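You operate a simulated robot arm through the tools that you are given. There is no shell and no other tool. Be economical: measure what you need, move in short steps, check, and stop when the job is done.

You run a simulated two-armed robot. Do the job below in one go: nothing can be reset, and whatever is moved stays where it is left.

## Task
Pick up the yellow scoop with one hand, pass it to the other hand and put it on the blue-edged bench open shelf. Open the white-edged bench door, fetch the white wipes packet and set it on the white-edged bench cupboard shelf, then shut the door. Lift the bin cover open. Any order will do.

The check looks at the end state, three seconds after you hand in, the way a careful person would. Anything else that was tipped, shoved, dropped, spilled or broken makes it a failure. A push-on lid holds only when it is set on centred and level and pressed home; a screw cap is set on level and turned clockwise until tight.

## Robot
Two 7-joint arms with two-finger parallel grippers on one trunk, on a base that drives. Base frame: it is fixed to the floor where the robot stands at the start and does not move with it; the origin is under the middle of the robot, x ahead of it, y to its left, z up. Units: m, degrees, N and s.
The left shoulder is at the start at [0.06, 0.143, 0.926], the right one opposite. With the tool pointing down near the work surface each hand reaches from about 0.32 to 0.74 m from the robot's upright axis, wherever it stands, measured 20 degrees to its own side. Places, roughly: bin cover [1, 4, 0.9]; blue-edged bench open shelf [1, 0.7, 0.3]; white wipes packet [-1.5, 7, 0.75]; white-edged bench cupboard shelf [1, 3, 0.4]; white-edged bench door [1.3, 3, 0.4]. Payload 1.57 kg a hand.
The TCP of each hand is the grasp point between the finger pads, 0.03 m short of the fingertips. In the tool frame z runs along the fingers and y along their closing line. The gripper opens to 0.11 m. The fingers are 0.024 m wide and 0.012 m thick; the gripper's body (0.048 by 0.112 m) begins 0.078 m behind the TCP.
Orientation is that of the tool frame in the base frame, as a unit quaternion [x, y, z, w]. With the fingers straight down and closing along the base's y, the tool's x points along the base's -x, its y along +y and its z along -z.

## Interface
- The arms move only by the tool arm_command. It takes "left_deltas", "right_deltas" or both (then of equal length, played together; a hand with none holds still); each is a list of rows, each a list of 7 numbers: the shift along the tool's x, y, z in mm, then the turn, a rotation vector about the tool's x, y, z in degrees, then the opening, from 0 (shut) to 1 (fully open). In form: [[dx, dy, dz, wx, wy, wz, claw], ...]. A call has 1 to 20 rows; each row is the pose to reach, as a shift and turn from the pose commanded when the call began, along the tool's axes at that moment. A row lasts 0.2 s, in which the tool goes at most 0.05 m and 8.6 degrees; a call with a longer step from one row to the next is refused whole, and so is a gripper value outside its range. Where a pose cannot be reached the arm comes as near as it can. A force on the tool above 40 N (or 10 N above the force at the start of the call, whichever is more), or a blocked arm, ends the call early, and 0.2 s more pass. Each finger travels about 0.045 m/s and halts on what it meets, pressing with about 23 N; the grip force reading is that of the motor and also rises with nothing between the fingers. The clock runs only during rows and for 0.2 s after the last one: add rows that repeat a pose to give the fingers time. The reply holds the time, the measured pose of the TCP, the force on the tool along the base axes, the opening and the grip force, in the units named above and with some noise, with the torque about the TCP (base axes, N m) and any sound that the robot's microphone picked up.
- Cameras (640 x 400 px; columns grow to the right, rows downward): "scene" is now at [0.0452, -0.009, 1.5349]; the picture's right is [-0.12, -0.99, 0.00], its down [-0.76, 0.09, -0.64] and it looks along [0.63, -0.08, -0.77] (base axes); focal length 282 px, centre (320, 200). "left" rides on the left gripper at [0.07, -0.016, -0.141] in its tool frame; the picture's right is [0.23, 0.97, 0.00], its down [-0.85, 0.20, -0.48] and it looks along [-0.47, 0.11, 0.88] (tool axes); focal length 222 px, centre (320, 200). "right" rides on the right gripper at [0.07, 0.016, -0.141] in its tool frame; the picture's right is [-0.23, 0.97, 0.00], its down [-0.86, -0.20, -0.48] and it looks along [-0.47, -0.11, 0.88] (tool axes); focal length 222 px, centre (320, 200). There is no depth. A picture from a camera that has moved, and an enlarged one, comes with that camera's place and axes in the base frame and with its lens.
- camera(camera): a new picture of that camera. The clock stands still meanwhile.
- raise_lower(by): slides the trunk up (or, below 0, down) by that many m; the arms and the scene camera ride with it, the base frame stays. It gives what a move gives, with no picture.
- roll_base(legs): drives the robot by 1 to 6 legs, each [ahead, left, turn to the left] in m, m and degrees, along the robot's own axes; the way and the turn of a leg run together, so that a leg with both is an arc; at most 1.5 m and 180 degrees a leg. The arms and the cameras ride along, it lands a little off, and it stops where it bumps. It gives what a move gives.
- pan_tilt(pan, tilt): turns the head with the scene camera to pan (to the left, within 86 degrees either way) and tilt (down, from -29 to 69), counted from straight ahead of the robot. It gives what a move gives.
- zoom(camera, box): a new picture of the part [left, top, right, bottom] of that camera's present view, enlarged. The clock stands still meanwhile.
- close_job(): hands the job in; it is judged then, once.

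Work in short steps. Places have to be worked out from the pictures, the camera data and where the tool is seen: move nearer, look again, correct. Check each grasp and each placing, and mend what went wrong. You have 165 turns and 130 pictures in all, those below and enlarged ones among them. Open the grippers and draw the arms clear of the work before you hand the job in, unless the task says otherwise.

The tools are called after "Call:" as a command line: name --argument value ..., lists and objects as JSON in quotes. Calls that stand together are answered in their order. arm_command: Moves the arms, as the interface text tells. Its arguments: {"type":"object","properties":{"left_deltas":{"type":"array","items":{"type":"array","items":{"type":"number"}}},"right_deltas":{"type":"array","items":{"type":"array","items":{"type":"number"}}}},"required":[]} The other tools are called the same way: raise_lower (by) slides the trunk up or down; roll_base (legs) drives the base; pan_tilt (pan, tilt) turns the head that bears the scene camera; camera (camera) takes a picture; zoom (camera, box) takes an enlarged picture of a part of a camera's view; close_job () hands the job in.

At the start:

```text
time_s: 0.0
left_ee_pos: [0.5085, 0.1917, 1.0229]
left_orientation: [-0.001, 1.0, 0.0, 0.0]
left_force: [-0.6, -0.8, -0.1]
left_ft_torque: [0.02, -0.01, 0.02]
left_grip_width: 0.1099
left_gripper_force: 0.0
right_ee_pos: [0.4058, -0.2171, 1.0915]
right_orientation: [-0.001, 1.0, 0.0, 0.001]
right_force: [-0.1, 0.6, -0.3]
right_ft_torque: [0.03, -0.01, 0.01]
right_grip_width: 0.1099
right_gripper_force: 0.0
trunk travel left (down, up): [-0.525, 0.065]
robot x, y, heading: [0.0006, 0.0001, 0.1]
head pan, tilt: [-6.9, 50.3]
```

scene: 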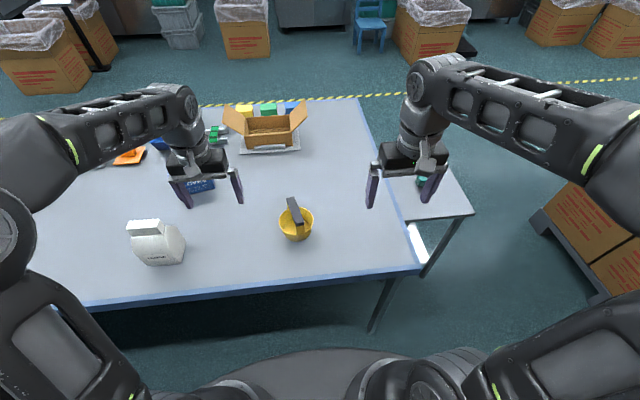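
right: 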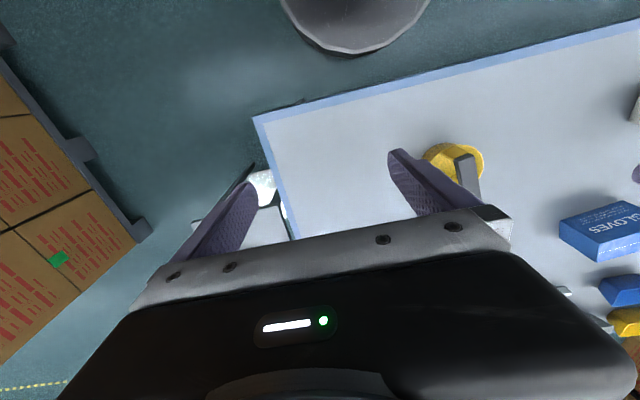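
left: 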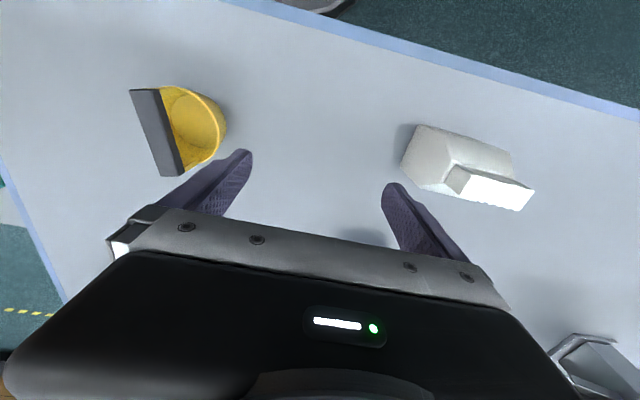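

The scoop seems to be near [0.56, 0, 0.8]. I look closer at it.

Call:
zoom --camera "scene" --box '[240, 170, 360, 260]'

Call:
zoom --camera "left" --box '[80, 50, 280, 200]'

Call:
pan_tilt --pan 45 --tilt 35

Call:
camera --camera "scene"

```text
4.44 times, centred on (300, 215) of scene
camera zoom: at [0.0452, -0.009, 1.5349], right [-0.12, -0.99, 0.0], down [-0.76, 0.09, -0.64], along [0.63, -0.08, -0.77], focal length 1252 px, centre (409, 133)
```

zoom: 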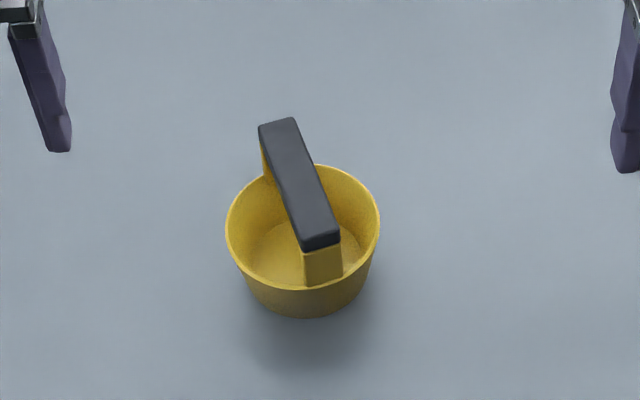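

```text
2.67 times, centred on (180, 125) of left
camera zoom: at [0.4378, 0.175, 1.1642], right [-0.23, 0.97, 0.0], down [0.85, 0.2, 0.48], along [0.47, 0.11, -0.88], focal length 592 px, centre (693, 400)
```

zoom: 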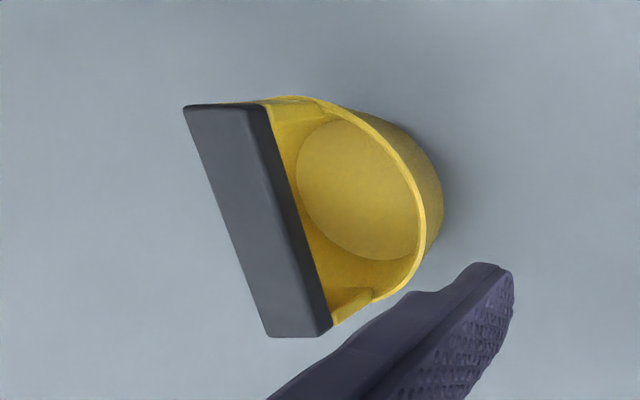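

```text
time_s: 1.2
left_ee_pos: [0.5079, 0.1915, 1.0227]
left_orientation: [0.0, 1.0, 0.0, 0.0]
left_force: [0.6, 1.1, -0.8]
left_ft_torque: [0.02, -0.03, -0.02]
left_grip_width: 0.1101
left_gripper_force: 0.1
right_ee_pos: [0.407, -0.2176, 1.0914]
right_orientation: [0.0, 1.0, 0.0, 0.0]
right_force: [1.0, -0.2, 0.3]
right_ft_torque: [-0.02, -0.03, 0.0]
right_grip_width: 0.1099
right_gripper_force: 0.1
trunk travel left (down, up): [-0.525, 0.065]
robot x, y, heading: [0.0009, -0.0011, 0.3]
head pan, tilt: [45.0, 35.0]
```

```text
124 pictures are left
camera scene: at [0.0314, 0.0624, 1.557], right [0.71, -0.71, 0.0], down [-0.41, -0.41, -0.82], along [0.58, 0.58, -0.57], focal length 282 px, centre (320, 200)
```

scene: 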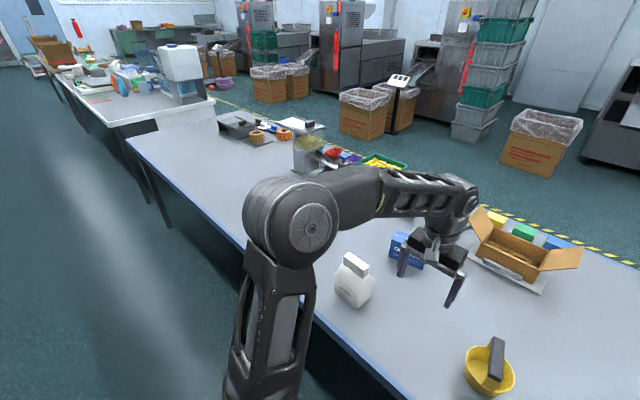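

The handle bar runs from about (0.493,-0.011) to (0.590,0.011), its top at z≈0.889 and the cup rim at about 0.857. I take it with the right hand from above near its far end, so first I move above it with a partial opening.

Call:
arm_command --right_deltas '[[-26, 37, 16, 0, 0, -3, 0.5], [-52, 74, 32, 0, 0, -6, 0.5], [-78, 111, 48, 0, 0, -9, 0.5], [-104, 148, 70, 0, 0, -13, 0.5], [-130, 185, 90, 0, 0, -13, 0.5], [-156, 222, 106, 0, 0, -13, 0.5], [-156, 222, 106, 0, 0, -13, 0.5]]' --left_deltas '[[0, 10, 0, 0, 0, 0, 1], [0, 20, 0, 0, 0, 0, 1], [0, 30, 0, 0, 0, 0, 1], [0, 40, 0, 0, 0, 0, 1], [0, 50, 0, 0, 0, 0, 1], [0, 60, 0, 0, 0, 0, 1], [0, 60, 0, 0, 0, 0, 1]]'

Call:
camera --camera "right"

Call:
pan_tilt --pan 0 --tilt 50

Call:
camera --camera "scene"

```text
refused: row 4 steps farther than a row can; nothing moved
```

```text
123 pictures are left
camera right: at [0.336, -0.2017, 1.232], right [0.23, 0.97, 0.0], down [0.86, -0.2, 0.48], along [0.47, -0.11, -0.88], focal length 222 px, centre (320, 200)
```

right: 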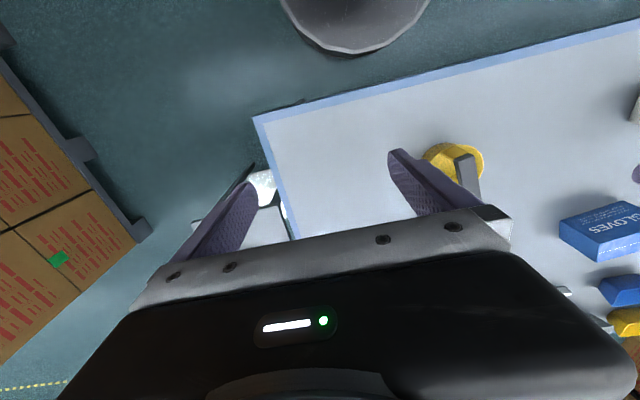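

```text
time_s: 2.3
left_ee_pos: [0.5085, 0.1906, 1.0229]
left_orientation: [0.0, 1.0, 0.0, 0.0]
left_force: [-0.3, -0.4, 0.3]
left_ft_torque: [0.0, -0.03, -0.02]
left_grip_width: 0.1103
left_gripper_force: 0.1
right_ee_pos: [0.4062, -0.2184, 1.0913]
right_orientation: [0.0, 1.0, 0.0, 0.0]
right_force: [0.1, -0.2, -0.1]
right_ft_torque: [-0.01, -0.01, -0.01]
right_grip_width: 0.1102
right_gripper_force: 0.0
trunk travel left (down, up): [-0.525, 0.065]
robot x, y, heading: [0.0025, -0.0012, 0.1]
head pan, tilt: [0.0, 50.0]
```

```text
122 pictures are left
camera scene: at [0.0461, 0.0003, 1.5354], right [0.0, -1.0, 0.0], down [-0.77, 0.0, -0.64], along [0.64, 0.0, -0.77], focal length 282 px, centre (320, 200)
```

scene: 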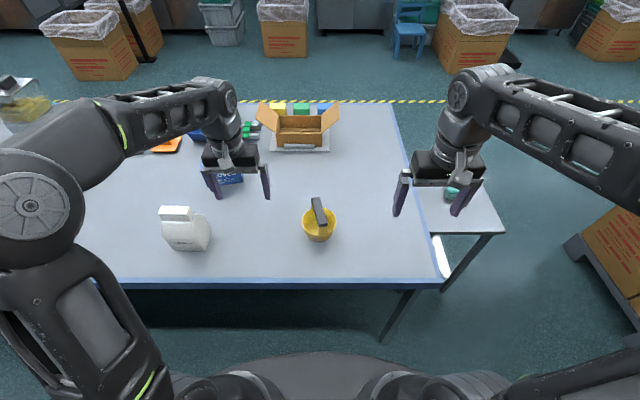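

I repeat the move with smaller steps.

Call:
arm_command --right_deltas '[[-22, 31, 15, 0, 0, -2, 0.5], [-44, 62, 30, 0, 0, -4, 0.5], [-66, 93, 45, 0, 0, -6, 0.5], [-88, 124, 60, 0, 0, -8, 0.5], [-110, 155, 75, 0, 0, -10, 0.5], [-132, 186, 90, 0, 0, -12, 0.5], [-156, 222, 106, 0, 0, -13, 0.5], [-156, 222, 106, 0, 0, -13, 0.5]]' --left_deltas '[[0, 10, 0, 0, 0, 0, 1], [0, 20, 0, 0, 0, 0, 1], [0, 30, 0, 0, 0, 0, 1], [0, 40, 0, 0, 0, 0, 1], [0, 50, 0, 0, 0, 0, 1], [0, 60, 0, 0, 0, 0, 1], [0, 60, 0, 0, 0, 0, 1], [0, 60, 0, 0, 0, 0, 1]]'

Call:
zoom --camera "scene" --box '[240, 150, 400, 250]'

Call:
camera --camera "right"

```text
time_s: 4.1
left_ee_pos: [0.5076, 0.2523, 1.0234]
left_orientation: [0.0, 1.0, 0.0, 0.0]
left_force: [0.0, 0.5, 0.3]
left_ft_torque: [0.01, -0.02, 0.01]
left_grip_width: 0.1101
left_gripper_force: 0.0
right_ee_pos: [0.5613, 0.0036, 0.9867]
right_orientation: [-0.113, 0.994, 0.0, -0.001]
right_force: [1.5, -0.5, 0.3]
right_ft_torque: [0.01, -0.01, 0.03]
right_grip_width: 0.055
right_gripper_force: 0.2
trunk travel left (down, up): [-0.525, 0.065]
robot x, y, heading: [0.002, 0.0014, 0.1]
head pan, tilt: [0.0, 50.0]
```

```text
4.00 times, centred on (320, 200) of scene
camera zoom: at [0.0455, -0.0003, 1.5354], right [0.0, -1.0, 0.0], down [-0.77, 0.0, -0.64], along [0.64, 0.0, -0.77], focal length 1127 px, centre (320, 200)
```

zoom: 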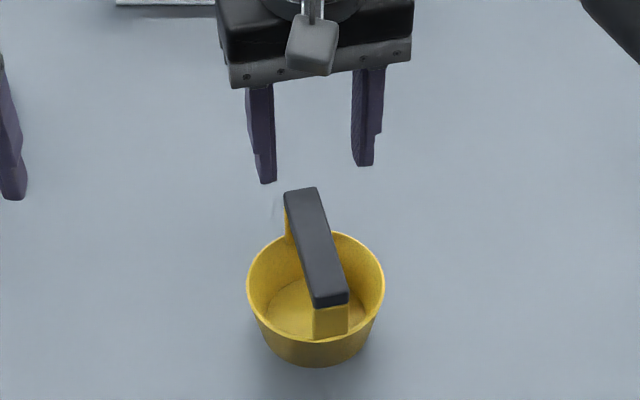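

```text
120 pictures are left
camera right: at [0.4891, 0.004, 1.1266], right [0.0, 1.0, 0.0], down [0.88, 0.0, 0.48], along [0.48, 0.0, -0.88], focal length 222 px, centre (320, 200)
```

right: 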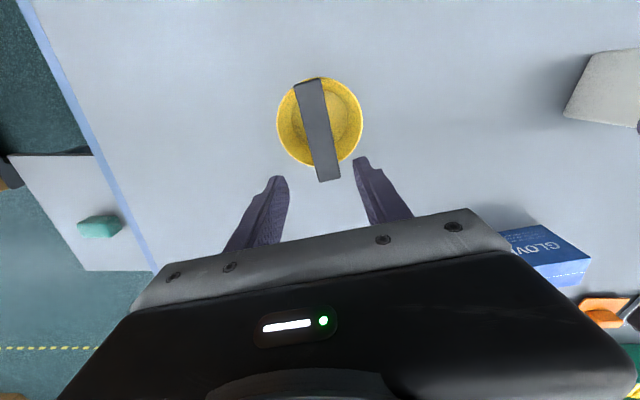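

The estimates agree. I descend 102 mm with a 4 mm shift and close.

Call:
arm_command --right_deltas '[[0, 4, 25, 0, 0, 0, 0.5], [0, 4, 50, 0, 0, 0, 0.5], [0, 4, 75, 0, 0, 0, 0.5], [0, 4, 100, 0, 0, 0, 0.5], [0, 4, 102, 0, 0, 0, 0.5], [0, 4, 102, 0, 0, 0, 0.3], [0, 4, 102, 0, 0, 0, 0.0], [0, 4, 102, 0, 0, 0, 0.0], [0, 4, 102, 0, 0, 0, 0.0], [0, 4, 102, 0, 0, 0, 0.0]]'

Call:
zoom --camera "scene" --box '[240, 150, 400, 250]'

```text
time_s: 6.3
left_ee_pos: [0.5071, 0.2524, 1.0227]
left_orientation: [-0.001, 1.0, 0.0, 0.0]
left_force: [1.4, 1.0, 0.5]
left_ft_torque: [-0.02, 0.0, 0.04]
left_grip_width: 0.1101
left_gripper_force: 0.0
right_ee_pos: [0.5606, 0.0101, 0.8817]
right_orientation: [-0.113, 0.994, -0.001, 0.0]
right_force: [0.7, -0.3, 0.3]
right_ft_torque: [-0.01, 0.01, -0.01]
right_grip_width: 0.0251
right_gripper_force: 23.4
trunk travel left (down, up): [-0.525, 0.065]
robot x, y, heading: [-0.0005, -0.0051, 0.0]
head pan, tilt: [0.0, 50.0]
```

```text
4.00 times, centred on (320, 200) of scene
camera zoom: at [0.0462, 0.0003, 1.5353], right [0.0, -1.0, 0.0], down [-0.77, 0.0, -0.64], along [0.64, 0.0, -0.77], focal length 1127 px, centre (320, 200)
```

zoom: 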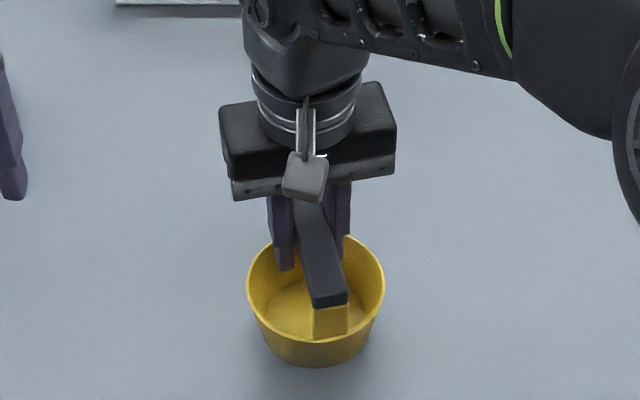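

It is gripped (25 mm). I lift it 160 mm, drive back and look at the bench's front.

Call:
arm_command --right_deltas '[[0, 0, -25, 0, 0, 0, 0], [0, 0, -60, 0, 0, 0, 0], [0, 0, -100, 0, 0, 0, 0], [0, 0, -140, 0, 0, 0, 0], [0, 0, -160, 0, 0, 0, 0], [0, 0, -160, 0, 0, 0, 0]]'

Call:
roll_base --legs '[[-0.6, 0, 0]]'

Call:
pan_tilt --pan 25 --tilt 30

Call:
camera --camera "scene"

```text
time_s: 7.7
left_ee_pos: [0.5073, 0.2515, 1.0231]
left_orientation: [0.0, 1.0, 0.0, -0.001]
left_force: [-0.2, -0.1, 0.1]
left_ft_torque: [-0.01, 0.02, 0.0]
left_grip_width: 0.1101
left_gripper_force: 0.0
right_ee_pos: [0.5609, 0.0083, 1.0431]
right_orientation: [-0.114, 0.994, 0.0, 0.0]
right_force: [-0.1, -0.7, -0.7]
right_ft_torque: [-0.01, 0.04, -0.03]
right_grip_width: 0.0253
right_gripper_force: 23.6
trunk travel left (down, up): [-0.525, 0.065]
robot x, y, heading: [-0.0006, -0.0027, 0.0]
head pan, tilt: [0.0, 50.0]
```

```text
time_s: 11.1
left_ee_pos: [-0.0826, 0.2496, 1.0226]
left_orientation: [0.006, 1.0, 0.0, 0.0]
left_force: [-0.2, 0.3, 0.1]
left_ft_torque: [0.0, 0.0, -0.01]
left_grip_width: 0.1099
left_gripper_force: 0.1
right_ee_pos: [-0.0316, 0.0046, 1.0437]
right_orientation: [-0.107, 0.994, 0.0, 0.0]
right_force: [0.9, -0.6, -0.4]
right_ft_torque: [-0.01, -0.02, -0.01]
right_grip_width: 0.0251
right_gripper_force: 23.0
trunk travel left (down, up): [-0.525, 0.065]
robot x, y, heading: [-0.5942, 0.0052, -0.4]
head pan, tilt: [0.0, 50.0]
```

```text
time_s: 12.0
left_ee_pos: [-0.082, 0.25, 1.0218]
left_orientation: [0.005, 1.0, 0.0, 0.0]
left_force: [0.5, 0.9, 1.0]
left_ft_torque: [0.01, 0.01, 0.01]
left_grip_width: 0.1099
left_gripper_force: 0.1
right_ee_pos: [-0.031, 0.0048, 1.043]
right_orientation: [-0.108, 0.994, 0.001, -0.001]
right_force: [-0.3, -0.6, -0.9]
right_ft_torque: [0.0, -0.03, 0.01]
right_grip_width: 0.0249
right_gripper_force: 22.4
trunk travel left (down, up): [-0.525, 0.065]
robot x, y, heading: [-0.5931, 0.0038, -0.6]
head pan, tilt: [25.0, 30.0]
```

```text
118 pictures are left
camera scene: at [-0.542, 0.041, 1.5648], right [0.41, -0.91, 0.0], down [-0.46, -0.21, -0.87], along [0.79, 0.36, -0.5], focal length 282 px, centre (320, 200)
```

scene: 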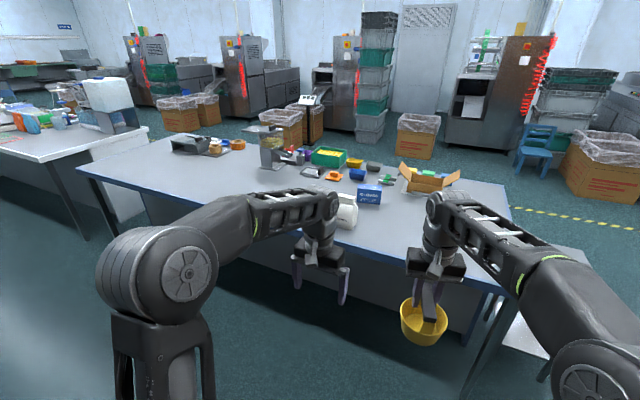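

I lower the trunk to look beneath the bench.

Call:
raise_lower --by -0.5

Call:
pan_tilt --pan 15 --tilt 20

Call:
camera --camera "scene"

```text
refused: -0.5 is not a number from -0.4 to 0.4
```

```text
time_s: 12.7
left_ee_pos: [-0.0826, 0.2502, 1.022]
left_orientation: [0.005, 1.0, 0.0, 0.0]
left_force: [0.1, 0.1, 1.0]
left_ft_torque: [-0.04, -0.02, 0.0]
left_grip_width: 0.1103
left_gripper_force: 0.1
right_ee_pos: [-0.033, 0.0041, 1.0436]
right_orientation: [-0.108, 0.994, 0.0, 0.0]
right_force: [-0.3, -0.3, -1.0]
right_ft_torque: [-0.03, -0.06, 0.03]
right_grip_width: 0.0251
right_gripper_force: 22.5
trunk travel left (down, up): [-0.525, 0.065]
robot x, y, heading: [-0.5925, 0.0045, -0.7]
head pan, tilt: [15.0, 20.0]
```

```text
117 pictures are left
camera scene: at [-0.5342, 0.027, 1.5809], right [0.25, -0.97, 0.0], down [-0.33, -0.09, -0.94], along [0.91, 0.23, -0.34], focal length 282 px, centre (320, 200)
```

scene: 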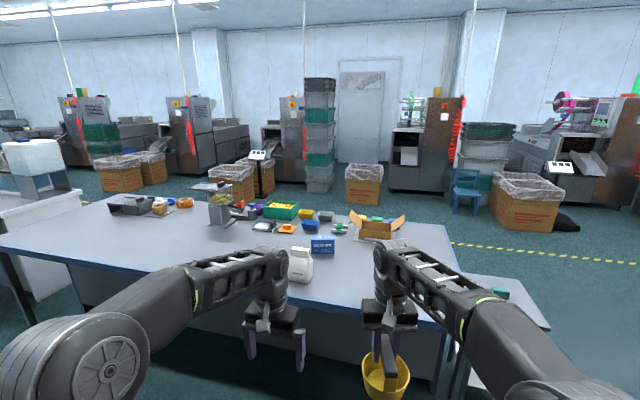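

Lowering is limited to 0.4 m, so I lower by that.

Call:
raise_lower --by -0.4

Call:
camera --camera "scene"

```text
time_s: 16.5
left_ee_pos: [-0.0845, 0.2494, 0.6214]
left_orientation: [0.006, 1.0, 0.0, 0.0]
left_force: [-0.5, -1.0, -1.8]
left_ft_torque: [0.02, 0.02, -0.02]
left_grip_width: 0.1101
left_gripper_force: 0.1
right_ee_pos: [-0.0321, 0.0054, 0.6429]
right_orientation: [-0.108, 0.994, 0.001, 0.0]
right_force: [0.1, -0.6, -1.0]
right_ft_torque: [-0.01, -0.03, -0.01]
right_grip_width: 0.025
right_gripper_force: 23.3
trunk travel left (down, up): [-0.125, 0.465]
robot x, y, heading: [-0.5886, 0.0012, -0.6]
head pan, tilt: [15.0, 20.0]
```

```text
116 pictures are left
camera scene: at [-0.5343, 0.0269, 1.1809], right [0.25, -0.97, 0.0], down [-0.33, -0.09, -0.94], along [0.91, 0.23, -0.34], focal length 282 px, centre (320, 200)
```

scene: 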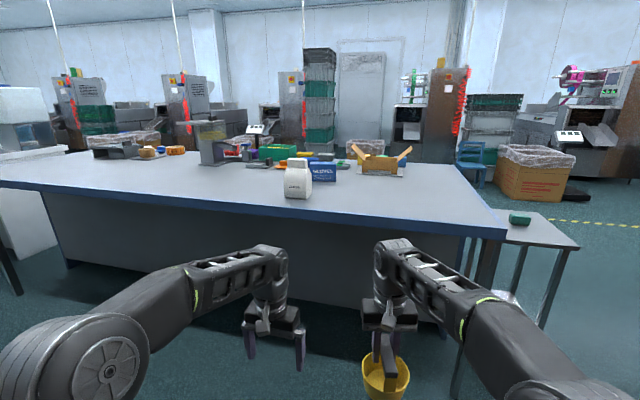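

The near side of the bench is a closed panel, so the shelf probably opens on the far (+x) side. I raise again and look around to map a route.

Call:
raise_lower --by 0.4

Call:
pan_tilt --pan 70 --tilt 15

Call:
camera --camera "scene"

Call:
pan_tilt --pan -35 --tilt 25

Call:
camera --camera "scene"

```text
time_s: 20.4
left_ee_pos: [-0.0846, 0.2501, 1.0227]
left_orientation: [0.006, 1.0, 0.0, 0.0]
left_force: [1.0, 0.7, -0.4]
left_ft_torque: [0.01, 0.02, 0.01]
left_grip_width: 0.1099
left_gripper_force: 0.2
right_ee_pos: [-0.0313, 0.0061, 1.0432]
right_orientation: [-0.108, 0.994, 0.0, 0.0]
right_force: [-1.0, 0.0, 0.2]
right_ft_torque: [-0.03, 0.01, -0.01]
right_grip_width: 0.0253
right_gripper_force: 23.6
trunk travel left (down, up): [-0.525, 0.065]
robot x, y, heading: [-0.5902, -0.0004, -0.6]
head pan, tilt: [15.0, 20.0]
```

```text
time_s: 21.6
left_ee_pos: [-0.083, 0.2497, 1.0224]
left_orientation: [0.005, 1.0, 0.001, 0.0]
left_force: [-0.4, 0.9, 0.1]
left_ft_torque: [-0.03, 0.02, -0.02]
left_grip_width: 0.1101
left_gripper_force: 0.0
right_ee_pos: [-0.0331, 0.0042, 1.0434]
right_orientation: [-0.108, 0.994, 0.0, 0.0]
right_force: [-0.4, -0.4, -1.5]
right_ft_torque: [-0.02, -0.02, 0.0]
right_grip_width: 0.0251
right_gripper_force: 22.6
trunk travel left (down, up): [-0.525, 0.065]
robot x, y, heading: [-0.5946, 0.0001, -0.5]
head pan, tilt: [70.0, 15.0]
```

```text
115 pictures are left
camera scene: at [-0.5915, 0.0912, 1.5891], right [0.94, -0.35, 0.0], down [-0.09, -0.24, -0.97], along [0.34, 0.9, -0.26], focal length 282 px, centre (320, 200)
```

scene: 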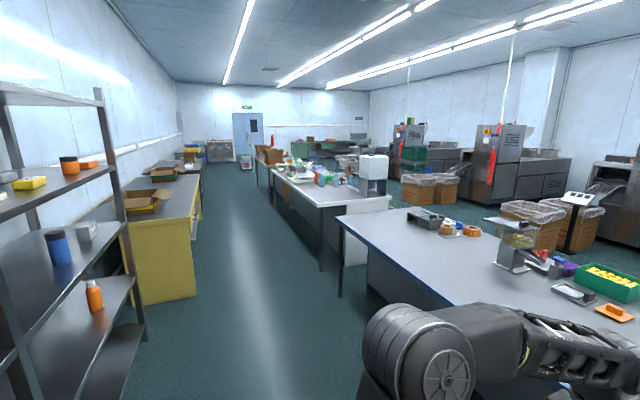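

```text
time_s: 23.4
left_ee_pos: [-0.0838, 0.2497, 1.0232]
left_orientation: [0.005, 1.0, 0.0, 0.0]
left_force: [-0.5, 0.4, 0.6]
left_ft_torque: [0.0, -0.01, 0.0]
left_grip_width: 0.11
left_gripper_force: 0.1
right_ee_pos: [-0.031, 0.0052, 1.0427]
right_orientation: [-0.109, 0.994, 0.0, 0.0]
right_force: [0.3, 0.5, -0.5]
right_ft_torque: [0.0, 0.01, 0.03]
right_grip_width: 0.0252
right_gripper_force: 22.9
trunk travel left (down, up): [-0.525, 0.065]
robot x, y, heading: [-0.5919, 0.0016, -0.3]
head pan, tilt: [-35.0, 25.0]
```

```text
114 pictures are left
camera scene: at [-0.5495, -0.0498, 1.5728], right [-0.58, -0.81, 0.0], down [-0.34, 0.25, -0.91], along [0.74, -0.53, -0.42], focal length 282 px, centre (320, 200)
```

scene: 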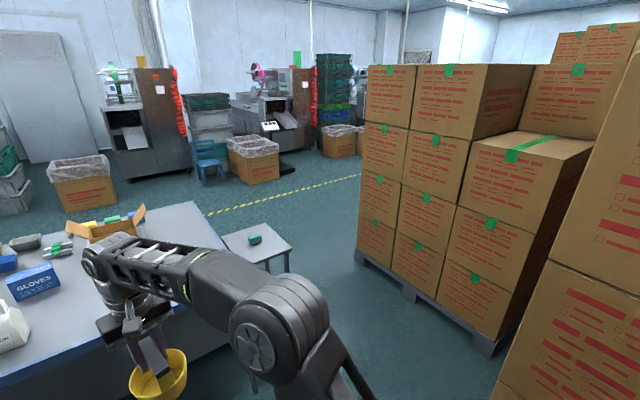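

Route on the right between the side table and pallet looks passable (about 0.9 m); the left gap is too narrow. First I hand over here in free space: right hand moves forward and turns the bar to yaw about -18°, while the left hand turns to point forward.

Call:
arm_command --left_deltas '[[-4, 5, 0, 0, -7.5, 0, 1], [-8, 10, 0, 0, -15, 0, 1], [-12, 15, 0, 0, -22.5, 0, 1], [-16, 20, 0, 0, -30, 0, 1], [-20, 25, 0, 0, -37.5, 0, 1], [-24, 30, 0, 0, -45, 0, 1], [-28, 35, 0, 0, -52.5, 0, 1], [-32, 40, 0, 0, -60, 0, 1], [-36, 45, 0, 0, -67.5, 0, 1], [-40, 50, 0, 0, -75, 0, 1], [-40, 50, 0, 0, -82.5, 0, 1], [-40, 50, 0, 0, -90, 0, 1], [-40, 50, 0, 0, -90, 0, 1]]' --right_deltas '[[-7, -4, 0, 0, 0, 2.5, 0], [-14, -8, 0, 0, 0, 5, 0], [-21, -12, 0, 0, 0, 7.5, 0], [-28, -16, 0, 0, 0, 10, 0], [-35, -20, 0, 0, 0, 12.5, 0], [-42, -24, 0, 0, 0, 15, 0], [-49, -28, 0, 0, 0, 17.5, 0], [-56, -32, 0, 0, 0, 20, 0], [-63, -36, 0, 0, 0, 22.5, 0], [-70, -40, 0, 0, 0, 25, 0], [-77, -44, 0, 0, 0, 27.5, 0], [-81, -49, 0, 0, 0, 30, 0], [-81, -49, 0, 0, 0, 30, 0]]'

Call:
pan_tilt --pan 0 --tilt 45

Call:
camera --camera "scene"

Call:
camera --camera "left"

```text
time_s: 26.2
left_ee_pos: [-0.0476, 0.3243, 1.0779]
left_orientation: [0.008, 0.718, -0.008, 0.696]
left_force: [1.0, 0.5, 0.1]
left_ft_torque: [0.01, 0.01, 0.02]
left_grip_width: 0.11
left_gripper_force: 0.0
left hand out of reach, approached as far as the arm can: row 7, 8, 9, 11, 12, 13
right_ee_pos: [-0.0032, -0.0671, 1.0426]
right_orientation: [0.106, 0.994, 0.01, -0.001]
right_force: [0.1, -0.6, -1.5]
right_ft_torque: [0.0, -0.04, -0.01]
right_grip_width: 0.0252
right_gripper_force: 23.2
right hand out of reach, approached as far as the arm can: row 2, 3, 4, 5, 6, 7, 8, 9, 10, 11, 12, 13
trunk travel left (down, up): [-0.525, 0.065]
robot x, y, heading: [-0.5902, 0.0038, -0.8]
head pan, tilt: [-35.0, 25.0]
```

```text
time_s: 27.2
left_ee_pos: [-0.0477, 0.3226, 1.0784]
left_orientation: [0.008, 0.718, -0.008, 0.696]
left_force: [-0.7, -0.1, -0.2]
left_ft_torque: [0.02, 0.0, 0.05]
left_grip_width: 0.1099
left_gripper_force: 0.0
right_ee_pos: [-0.0047, -0.066, 1.0427]
right_orientation: [0.104, 0.994, 0.01, -0.001]
right_force: [-0.2, 0.4, -0.6]
right_ft_torque: [-0.05, 0.0, -0.01]
right_grip_width: 0.025
right_gripper_force: 23.2
trunk travel left (down, up): [-0.525, 0.065]
robot x, y, heading: [-0.5939, 0.0016, -0.6]
head pan, tilt: [0.0, 45.0]
```

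```text
113 pictures are left
camera scene: at [-0.5431, 0.0029, 1.5423], right [-0.01, -1.0, 0.0], down [-0.71, 0.01, -0.71], along [0.71, -0.01, -0.71], focal length 282 px, centre (320, 200)
```

scene: 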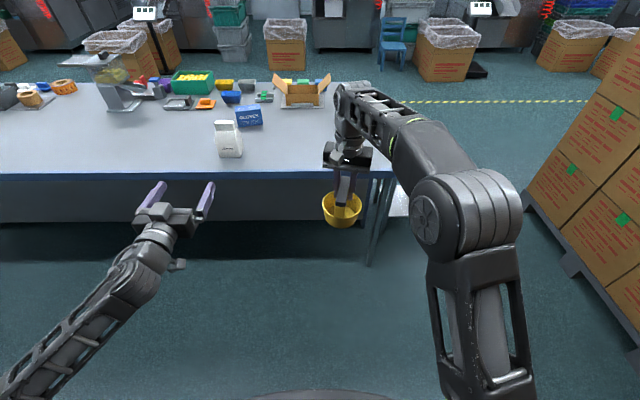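

```text
112 pictures are left
camera left: at [-0.1918, 0.3103, 1.0126], right [0.02, 0.97, -0.23], down [-0.45, 0.21, 0.87], along [0.9, 0.09, 0.44], focal length 222 px, centre (320, 200)
```

left: 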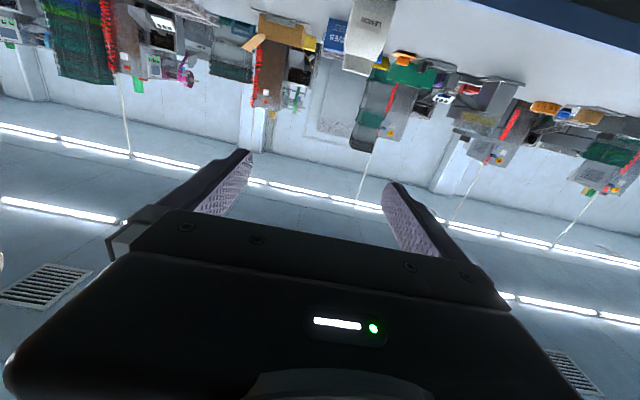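

Both need more room, so I go lower where the reach is longer: right to about (0.087,-0.03,0.85), left to a standoff behind the bar's near end with matching yaw.

Call:
arm_command --right_deltas '[[-8, 5, 19, 0, 0, 0, 0], [-16, 11, 38, 0, 0, 0, 0], [-24, 16, 57, 0, 0, 0, 0], [-32, 22, 76, 0, 0, 0, 0], [-40, 27, 95, 0, 0, 0, 0], [-48, 32, 114, 0, 0, 0, 0], [-56, 38, 133, 0, 0, 0, 0], [-64, 43, 152, 0, 0, 0, 0], [-72, 49, 171, 0, 0, 0, 0], [-80, 54, 190, 0, 0, 0, 0], [-80, 54, 190, 0, 0, 0, 0]]' --left_deltas '[[23, -20, -5, 1.2, -0.2, 0, 1], [46, -40, -10, 2.4, -0.4, 0, 1], [69, -60, -15, 3.6, -0.6, 0, 1], [92, -80, -20, 4.8, -0.8, 0, 1], [114, -100, -25, 6, -1, 0, 1], [137, -120, -30, 7.2, -1.2, 0, 1], [160, -140, -35, 8.4, -1.4, 0, 1], [183, -160, -40, 9.6, -1.6, 0, 0.8], [206, -180, -46, 10.8, -1.8, 0, 0.7], [228, -203, -52, 12, -1.8, 0, 0.6], [228, -203, -52, 12, -1.8, 0, 0.6]]'

Call:
camera --camera "scene"

Call:
camera --camera "left"

```text
time_s: 29.6
left_ee_pos: [-0.0764, 0.2569, 1.0241]
left_orientation: [0.099, 0.726, -0.092, 0.674]
left_force: [-0.1, 0.4, -0.3]
left_ft_torque: [0.02, 0.02, -0.01]
left_grip_width: 0.0661
left_gripper_force: 0.0
left hand out of reach, approached as far as the arm can: row 1, 2, 3, 4, 5, 6, 7, 8, 9, 10, 11
right_ee_pos: [0.0849, -0.0249, 0.8552]
right_orientation: [0.105, 0.994, 0.01, -0.001]
right_force: [-0.2, 0.7, -0.6]
right_ft_torque: [-0.02, -0.01, 0.01]
right_grip_width: 0.0253
right_gripper_force: 22.5
trunk travel left (down, up): [-0.525, 0.065]
robot x, y, heading: [-0.5972, 0.0007, -0.6]
head pan, tilt: [0.0, 45.0]
```

```text
111 pictures are left
camera scene: at [-0.5432, 0.0029, 1.5423], right [-0.01, -1.0, 0.0], down [-0.71, 0.01, -0.71], along [0.71, -0.01, -0.71], focal length 282 px, centre (320, 200)
```

scene: 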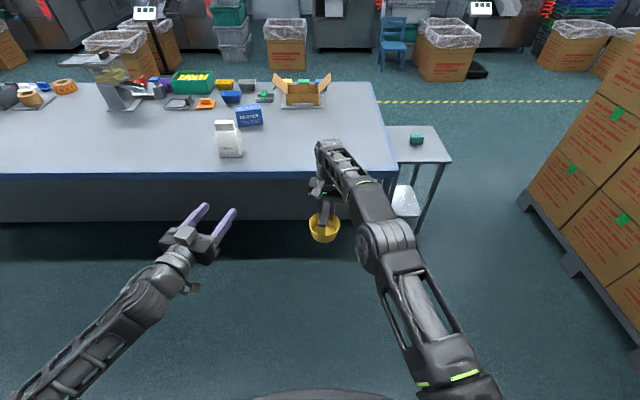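

```text
110 pictures are left
camera left: at [-0.2222, 0.2806, 0.9655], right [0.24, 0.94, -0.23], down [-0.34, 0.3, 0.89], along [0.91, -0.14, 0.4], focal length 222 px, centre (320, 200)
```

left: 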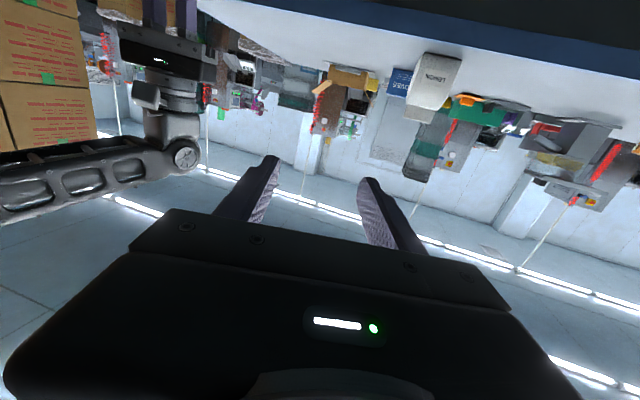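

The left arm cannot go lower while horizontal. A 45° pitch will do for the pass and for the shelf, so I pitch it down 45° in place.

Call:
arm_command --left_deltas '[[0, 0, 0, 0, 8, 0, 0.6], [0, 0, 0, 0, 16, 0, 0.6], [0, 0, 0, 0, 24, 0, 0.6], [0, 0, 0, 0, 32, 0, 0.6], [0, 0, 0, 0, 40, 0, 0.6], [0, 0, 0, 0, 45, 0, 0.6], [0, 0, 0, 0, 45, 0, 0.6]]'

Call:
camera --camera "scene"

```text
time_s: 31.2
left_ee_pos: [-0.0749, 0.2504, 1.0294]
left_orientation: [0.126, 0.929, -0.046, 0.343]
left_force: [0.0, -0.7, -0.3]
left_ft_torque: [-0.05, -0.03, 0.03]
left_grip_width: 0.0662
left_gripper_force: 0.1
right_ee_pos: [0.0871, -0.0238, 0.8545]
right_orientation: [0.104, 0.995, 0.011, 0.0]
right_force: [0.5, -0.6, 0.0]
right_ft_torque: [0.0, 0.01, 0.02]
right_grip_width: 0.0249
right_gripper_force: 23.3
trunk travel left (down, up): [-0.525, 0.065]
robot x, y, heading: [-0.5934, 0.0004, -0.6]
head pan, tilt: [0.0, 45.0]
```

```text
109 pictures are left
camera scene: at [-0.5432, 0.0031, 1.5422], right [-0.01, -1.0, 0.0], down [-0.71, 0.01, -0.71], along [0.71, -0.01, -0.71], focal length 282 px, centre (320, 200)
```

scene: 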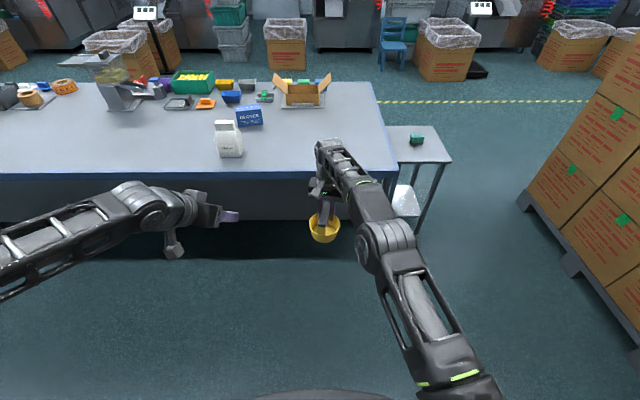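

Commands start from the achieved pose. I move the left hand to a 120 mm standoff above-behind the bar's near end.

Call:
arm_command --left_deltas '[[-3, -33, 18, -0.3, 0, -0.4, 0.6], [-7, -66, 37, -0.6, 0, -0.8, 0.6], [-10, -98, 55, -1, 0, -1.2, 0.6], [-14, -131, 73, -1.4, 0, -1.6, 0.6], [-17, -164, 92, -1.8, 0, -2, 0.6], [-20, -196, 110, -2, 0, -2.3, 0.6], [-24, -229, 128, -2.2, 0, -2.6, 0.6], [-24, -229, 128, -2.2, 0, -2.6, 0.6]]'

Call:
camera --camera "scene"

Call:
camera --camera "left"

```text
time_s: 33.0
left_ee_pos: [-0.0399, -0.0004, 0.9471]
left_orientation: [0.098, 0.933, -0.036, 0.345]
left_force: [-0.9, 0.5, 0.1]
left_ft_torque: [-0.04, -0.03, 0.02]
left_grip_width: 0.0662
left_gripper_force: 0.1
right_ee_pos: [0.0877, -0.0243, 0.8547]
right_orientation: [0.105, 0.994, 0.011, 0.0]
right_force: [0.1, -0.3, -1.0]
right_ft_torque: [0.01, 0.0, -0.02]
right_grip_width: 0.0248
right_gripper_force: 23.2
trunk travel left (down, up): [-0.525, 0.065]
robot x, y, heading: [-0.5899, 0.0019, -0.6]
head pan, tilt: [0.0, 45.0]
```

```text
108 pictures are left
camera scene: at [-0.5432, 0.0032, 1.5422], right [-0.01, -1.0, 0.0], down [-0.71, 0.01, -0.71], along [0.71, -0.01, -0.71], focal length 282 px, centre (320, 200)
```

scene: 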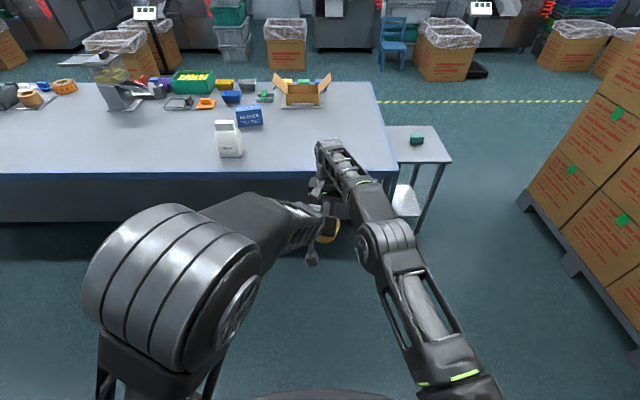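

```text
107 pictures are left
camera left: at [-0.1858, 0.015, 1.0085], right [0.03, 0.99, -0.15], down [0.37, 0.13, 0.92], along [0.93, -0.09, -0.36], focal length 222 px, centre (320, 200)
```

left: 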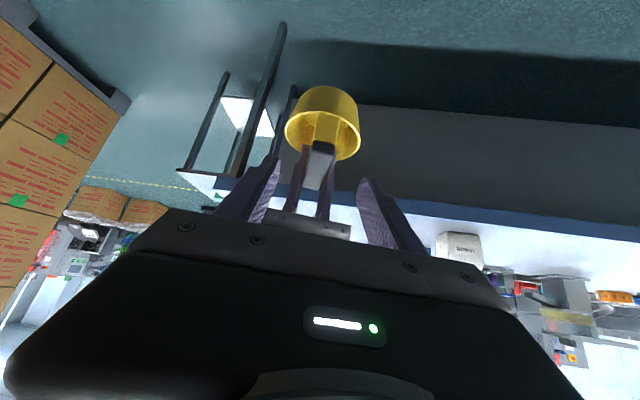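

Call:
zoom --camera "left" --box '[240, 70, 400, 240]'

```text
2.35 times, centred on (320, 155) of left
camera zoom: at [-0.1858, 0.015, 1.0085], right [0.03, 0.99, -0.15], down [0.37, 0.13, 0.92], along [0.93, -0.09, -0.36], focal length 523 px, centre (320, 306)
```

zoom: 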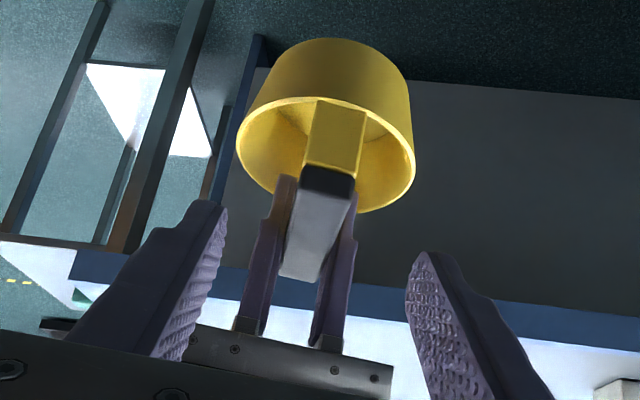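

Aligned. I advance 117 mm along the tool and close the left hand.

Call:
arm_command --left_deltas '[[0, 1, 25, 0, 0, 0, 0.6], [-1, 2, 50, 0, 0, 0, 0.6], [-2, 3, 75, 0, 0, 0, 0.6], [-3, 3, 100, 0, 0, 0, 0.6], [-3, 3, 117, 0, 0, 0, 0.6], [-3, 3, 117, 0, 0, 0, 0.6]]'

Call:
zoom --camera "left" --box '[240, 70, 400, 240]'

```text
time_s: 34.4
left_ee_pos: [0.0374, -0.0126, 0.8617]
left_orientation: [0.1, 0.932, -0.037, 0.346]
left_force: [0.6, -1.0, -0.5]
left_ft_torque: [0.0, 0.01, -0.01]
left_grip_width: 0.066
left_gripper_force: 0.0
right_ee_pos: [0.087, -0.0241, 0.8551]
right_orientation: [0.105, 0.994, 0.011, 0.0]
right_force: [-0.1, 0.4, -0.4]
right_ft_torque: [0.02, -0.08, 0.01]
right_grip_width: 0.0253
right_gripper_force: 23.2
trunk travel left (down, up): [-0.525, 0.065]
robot x, y, heading: [-0.5936, 0.0005, -0.6]
head pan, tilt: [0.0, 45.0]
```

```text
2.35 times, centred on (320, 155) of left
camera zoom: at [-0.1083, 0.0019, 0.9232], right [0.03, 0.99, -0.15], down [0.37, 0.12, 0.92], along [0.93, -0.09, -0.36], focal length 523 px, centre (320, 306)
```

zoom: 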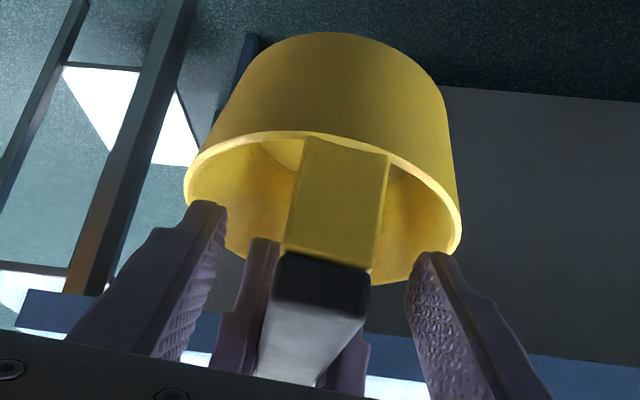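

The bar lies between the pads; I raise 4 mm and close the left hand.

Call:
arm_command --left_deltas '[[-3, 0, -3, 0, 0, 0, 0.6], [-3, 0, -3, 0, 0, 0, 0.3], [-3, 0, -3, 0, 0, 0, 0], [-3, 0, -3, 0, 0, 0, 0], [-3, 0, -3, 0, 0, 0, 0], [-3, 0, -3, 0, 0, 0, 0], [-3, 0, -3, 0, 0, 0, 0]]'

Call:
zoom --camera "left" --box '[240, 70, 400, 240]'

```text
time_s: 36.0
left_ee_pos: [0.0384, -0.0124, 0.8672]
left_orientation: [0.099, 0.932, -0.037, 0.346]
left_force: [-5.2, -8.4, 1.3]
left_ft_torque: [0.16, -0.1, -0.25]
left_grip_width: 0.0257
left_gripper_force: 22.9
right_ee_pos: [0.0864, -0.0231, 0.8551]
right_orientation: [0.105, 0.994, 0.011, 0.001]
right_force: [5.4, 8.9, -1.7]
right_ft_torque: [-0.26, 0.06, -0.25]
right_grip_width: 0.0253
right_gripper_force: 22.9
trunk travel left (down, up): [-0.525, 0.065]
robot x, y, heading: [-0.5905, 0.0019, -0.7]
head pan, tilt: [0.0, 45.0]
```

```text
2.35 times, centred on (320, 155) of left
camera zoom: at [-0.1081, 0.0015, 0.9276], right [0.04, 0.99, -0.15], down [0.37, 0.12, 0.92], along [0.93, -0.09, -0.36], focal length 523 px, centre (320, 306)
```

zoom: 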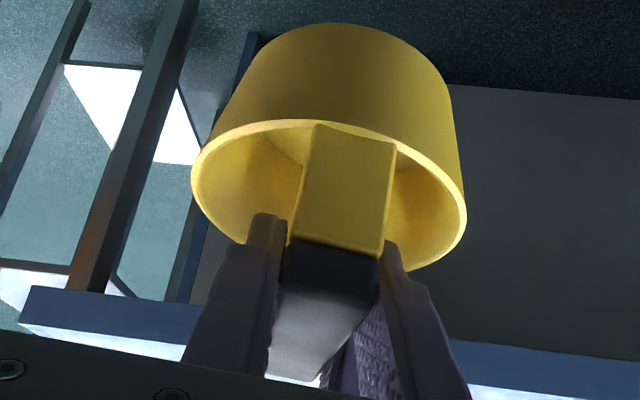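

Both hold it. I open the right hand and withdraw it upward.

Call:
arm_command --right_deltas '[[0, 0, 0, 0, 0, 0, 0.2], [0, 0, 0, 0, 0, 0, 0.4], [0, 0, 0, 0, 0, 0, 0.5], [0, 0, 0, 0, 0, 0, 0.5], [0, 0, 0, 0, 0, 0, 0.5], [0, 0, -30, 0, 0, 0, 0.5], [0, 0, -70, 0, 0, 0, 0.5], [-10, -20, -110, 0, 0, 0, 0.5], [-20, -50, -120, 0, 0, 0, 0.5], [-20, -90, -120, 0, 0, 0, 0.5], [-20, -130, -120, 0, 0, 0, 0.5], [-20, -170, -120, 0, 0, 0, 0.5]]'

Call:
camera --camera "left"

Call:
camera --camera "scene"

```text
time_s: 38.6
left_ee_pos: [0.0387, -0.0094, 0.8658]
left_orientation: [0.098, 0.933, -0.037, 0.344]
left_force: [-0.1, 0.4, -0.3]
left_ft_torque: [-0.03, 0.03, -0.02]
left_grip_width: 0.0253
left_gripper_force: 23.3
right_ee_pos: [0.0699, -0.1899, 0.9745]
right_orientation: [0.103, 0.995, 0.01, 0.001]
right_force: [-0.4, 0.0, -0.4]
right_ft_torque: [-0.03, 0.07, 0.0]
right_grip_width: 0.0547
right_gripper_force: 0.0
right hand out of reach, approached as far as the arm can: row 6, 7, 8, 9, 10, 11, 12
trunk travel left (down, up): [-0.525, 0.065]
robot x, y, heading: [-0.5957, 0.0021, -0.4]
head pan, tilt: [0.0, 45.0]
```

```text
103 pictures are left
camera left: at [-0.1065, 0.0042, 0.9268], right [0.03, 0.99, -0.15], down [0.37, 0.13, 0.92], along [0.93, -0.09, -0.36], focal length 222 px, centre (320, 200)
```

left: 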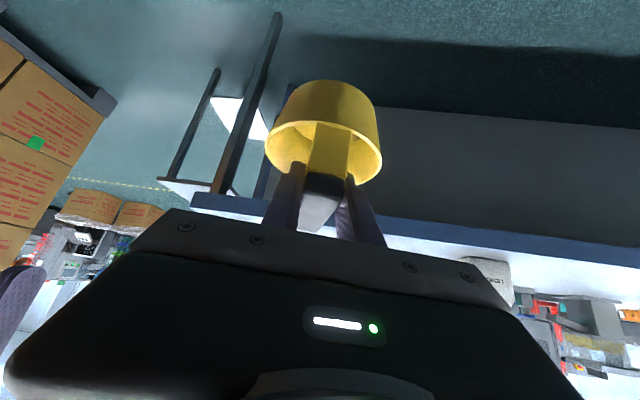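

```text
102 pictures are left
camera scene: at [-0.5412, 0.005, 1.5421], right [-0.01, -1.0, 0.0], down [-0.71, 0.01, -0.71], along [0.71, -0.01, -0.71], focal length 282 px, centre (320, 200)
```

scene: 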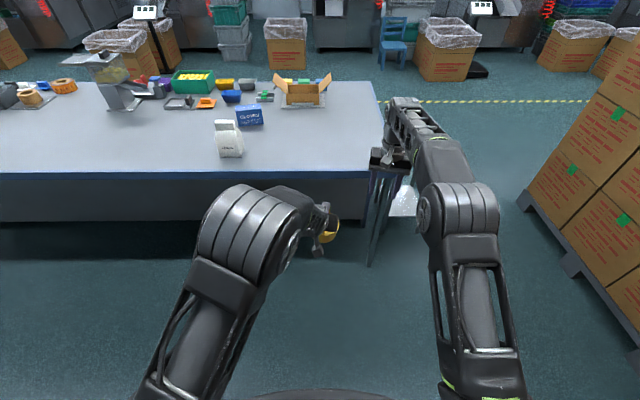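

The pass worked. I check the right side and passage before driving.

Call:
pan_tilt --pan -60 --tilt 40

Call:
camera --camera "scene"

```text
time_s: 39.9
left_ee_pos: [0.0383, -0.0108, 0.8664]
left_orientation: [0.099, 0.933, -0.037, 0.345]
left_force: [-0.4, 0.9, 0.4]
left_ft_torque: [0.03, 0.01, -0.04]
left_grip_width: 0.0257
left_gripper_force: 23.5
right_ee_pos: [0.0695, -0.1931, 0.9757]
right_orientation: [0.105, 0.994, 0.01, 0.003]
right_force: [0.6, 0.4, -0.2]
right_ft_torque: [-0.01, 0.02, -0.01]
right_grip_width: 0.055
right_gripper_force: 0.0
trunk travel left (down, up): [-0.525, 0.065]
robot x, y, heading: [-0.5967, 0.0012, -0.8]
head pan, tilt: [-60.0, 40.0]
```

```text
101 pictures are left
camera scene: at [-0.5826, -0.0704, 1.5495], right [-0.87, -0.49, 0.0], down [-0.32, 0.56, -0.77], along [0.38, -0.67, -0.64], focal length 282 px, centre (320, 200)
```

scene: 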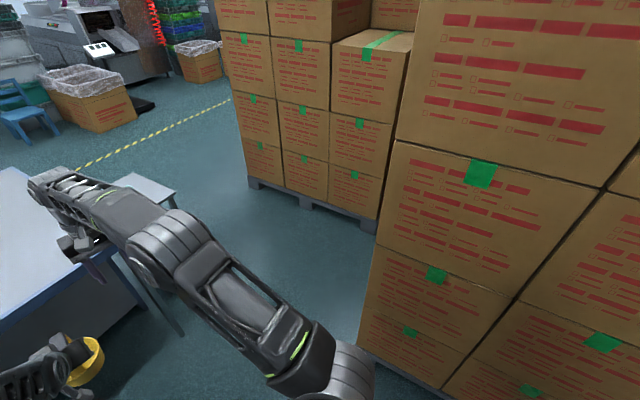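

A second pallet has its corner near (-0.46,-0.68), so the way leads diagonally close to the bench corner. I raise trunk and both hands well above the table tops first.

Call:
raise_lower --by 0.06

Call:
arm_command --left_deltas '[[-20, 0, -22, 0, 0, 0, 0], [-40, 0, -44, 0, 0, 0, 0], [-60, 0, -66, 0, 0, 0, 0], [-80, 0, -88, 0, 0, 0, 0], [-80, 0, -88, 0, 0, 0, 0]]' --right_deltas '[[20, 0, -20, 0, 0, 0, 0.5], [40, 0, -40, 0, 0, 0, 0.5], [60, 0, -60, 0, 0, 0, 0.5], [80, 0, -80, 0, 0, 0, 0.5], [80, 0, -80, 0, 0, 0, 0.5]]'

Call:
roll_base --legs '[[0.45, -0.45, 0]]'

Call:
camera --camera "scene"

```text
time_s: 40.9
left_ee_pos: [0.0386, -0.0123, 0.9257]
left_orientation: [0.099, 0.933, -0.037, 0.345]
left_force: [0.3, 0.3, -0.9]
left_ft_torque: [0.01, 0.03, 0.04]
left_grip_width: 0.0256
left_gripper_force: 23.5
right_ee_pos: [0.07, -0.1919, 1.035]
right_orientation: [0.104, 0.995, 0.011, 0.001]
right_force: [0.2, 0.1, 0.6]
right_ft_torque: [0.01, -0.01, -0.01]
right_grip_width: 0.0548
right_gripper_force: 0.1
trunk travel left (down, up): [-0.585, 0.005]
robot x, y, heading: [-0.5948, 0.0013, -0.7]
head pan, tilt: [-60.0, 40.0]
```

```text
time_s: 42.1
left_ee_pos: [0.0418, -0.0126, 1.0454]
left_orientation: [0.099, 0.933, -0.036, 0.345]
left_force: [0.5, -0.3, -1.5]
left_ft_torque: [0.03, 0.02, -0.01]
left_grip_width: 0.0256
left_gripper_force: 23.1
right_ee_pos: [-0.0093, -0.1778, 1.1155]
right_orientation: [0.105, 0.994, 0.01, 0.001]
right_force: [-0.3, 0.3, 0.3]
right_ft_torque: [0.02, 0.01, -0.03]
right_grip_width: 0.0549
right_gripper_force: 0.1
trunk travel left (down, up): [-0.585, 0.005]
robot x, y, heading: [-0.5971, 0.0045, -0.9]
head pan, tilt: [-60.0, 40.0]
```

```text
time_s: 45.7
left_ee_pos: [0.4831, -0.4668, 1.0444]
left_orientation: [0.096, 0.933, -0.035, 0.346]
left_force: [0.1, 0.4, -0.7]
left_ft_torque: [0.01, 0.01, 0.0]
left_grip_width: 0.0256
left_gripper_force: 23.1
right_ee_pos: [0.4345, -0.6336, 1.1162]
right_orientation: [0.102, 0.995, 0.012, 0.001]
right_force: [-0.3, -0.1, 0.7]
right_ft_torque: [0.02, 0.01, 0.0]
right_grip_width: 0.055
right_gripper_force: 0.0
trunk travel left (down, up): [-0.585, 0.005]
robot x, y, heading: [-0.1522, -0.4518, -0.6]
head pan, tilt: [-60.0, 40.0]
```

```text
100 pictures are left
camera scene: at [-0.1395, -0.5288, 1.6095], right [-0.87, -0.5, 0.0], down [-0.32, 0.56, -0.77], along [0.38, -0.67, -0.64], focal length 282 px, centre (320, 200)
```

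scene: 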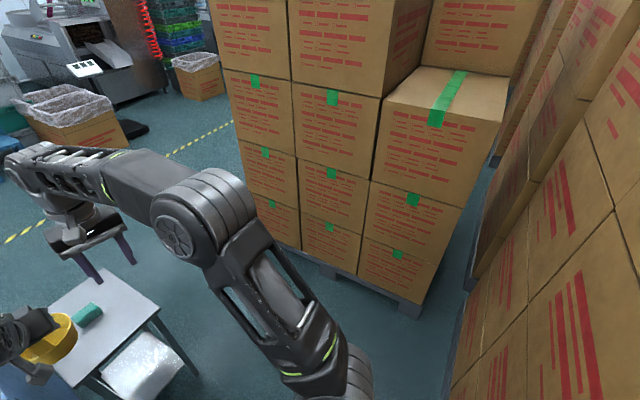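

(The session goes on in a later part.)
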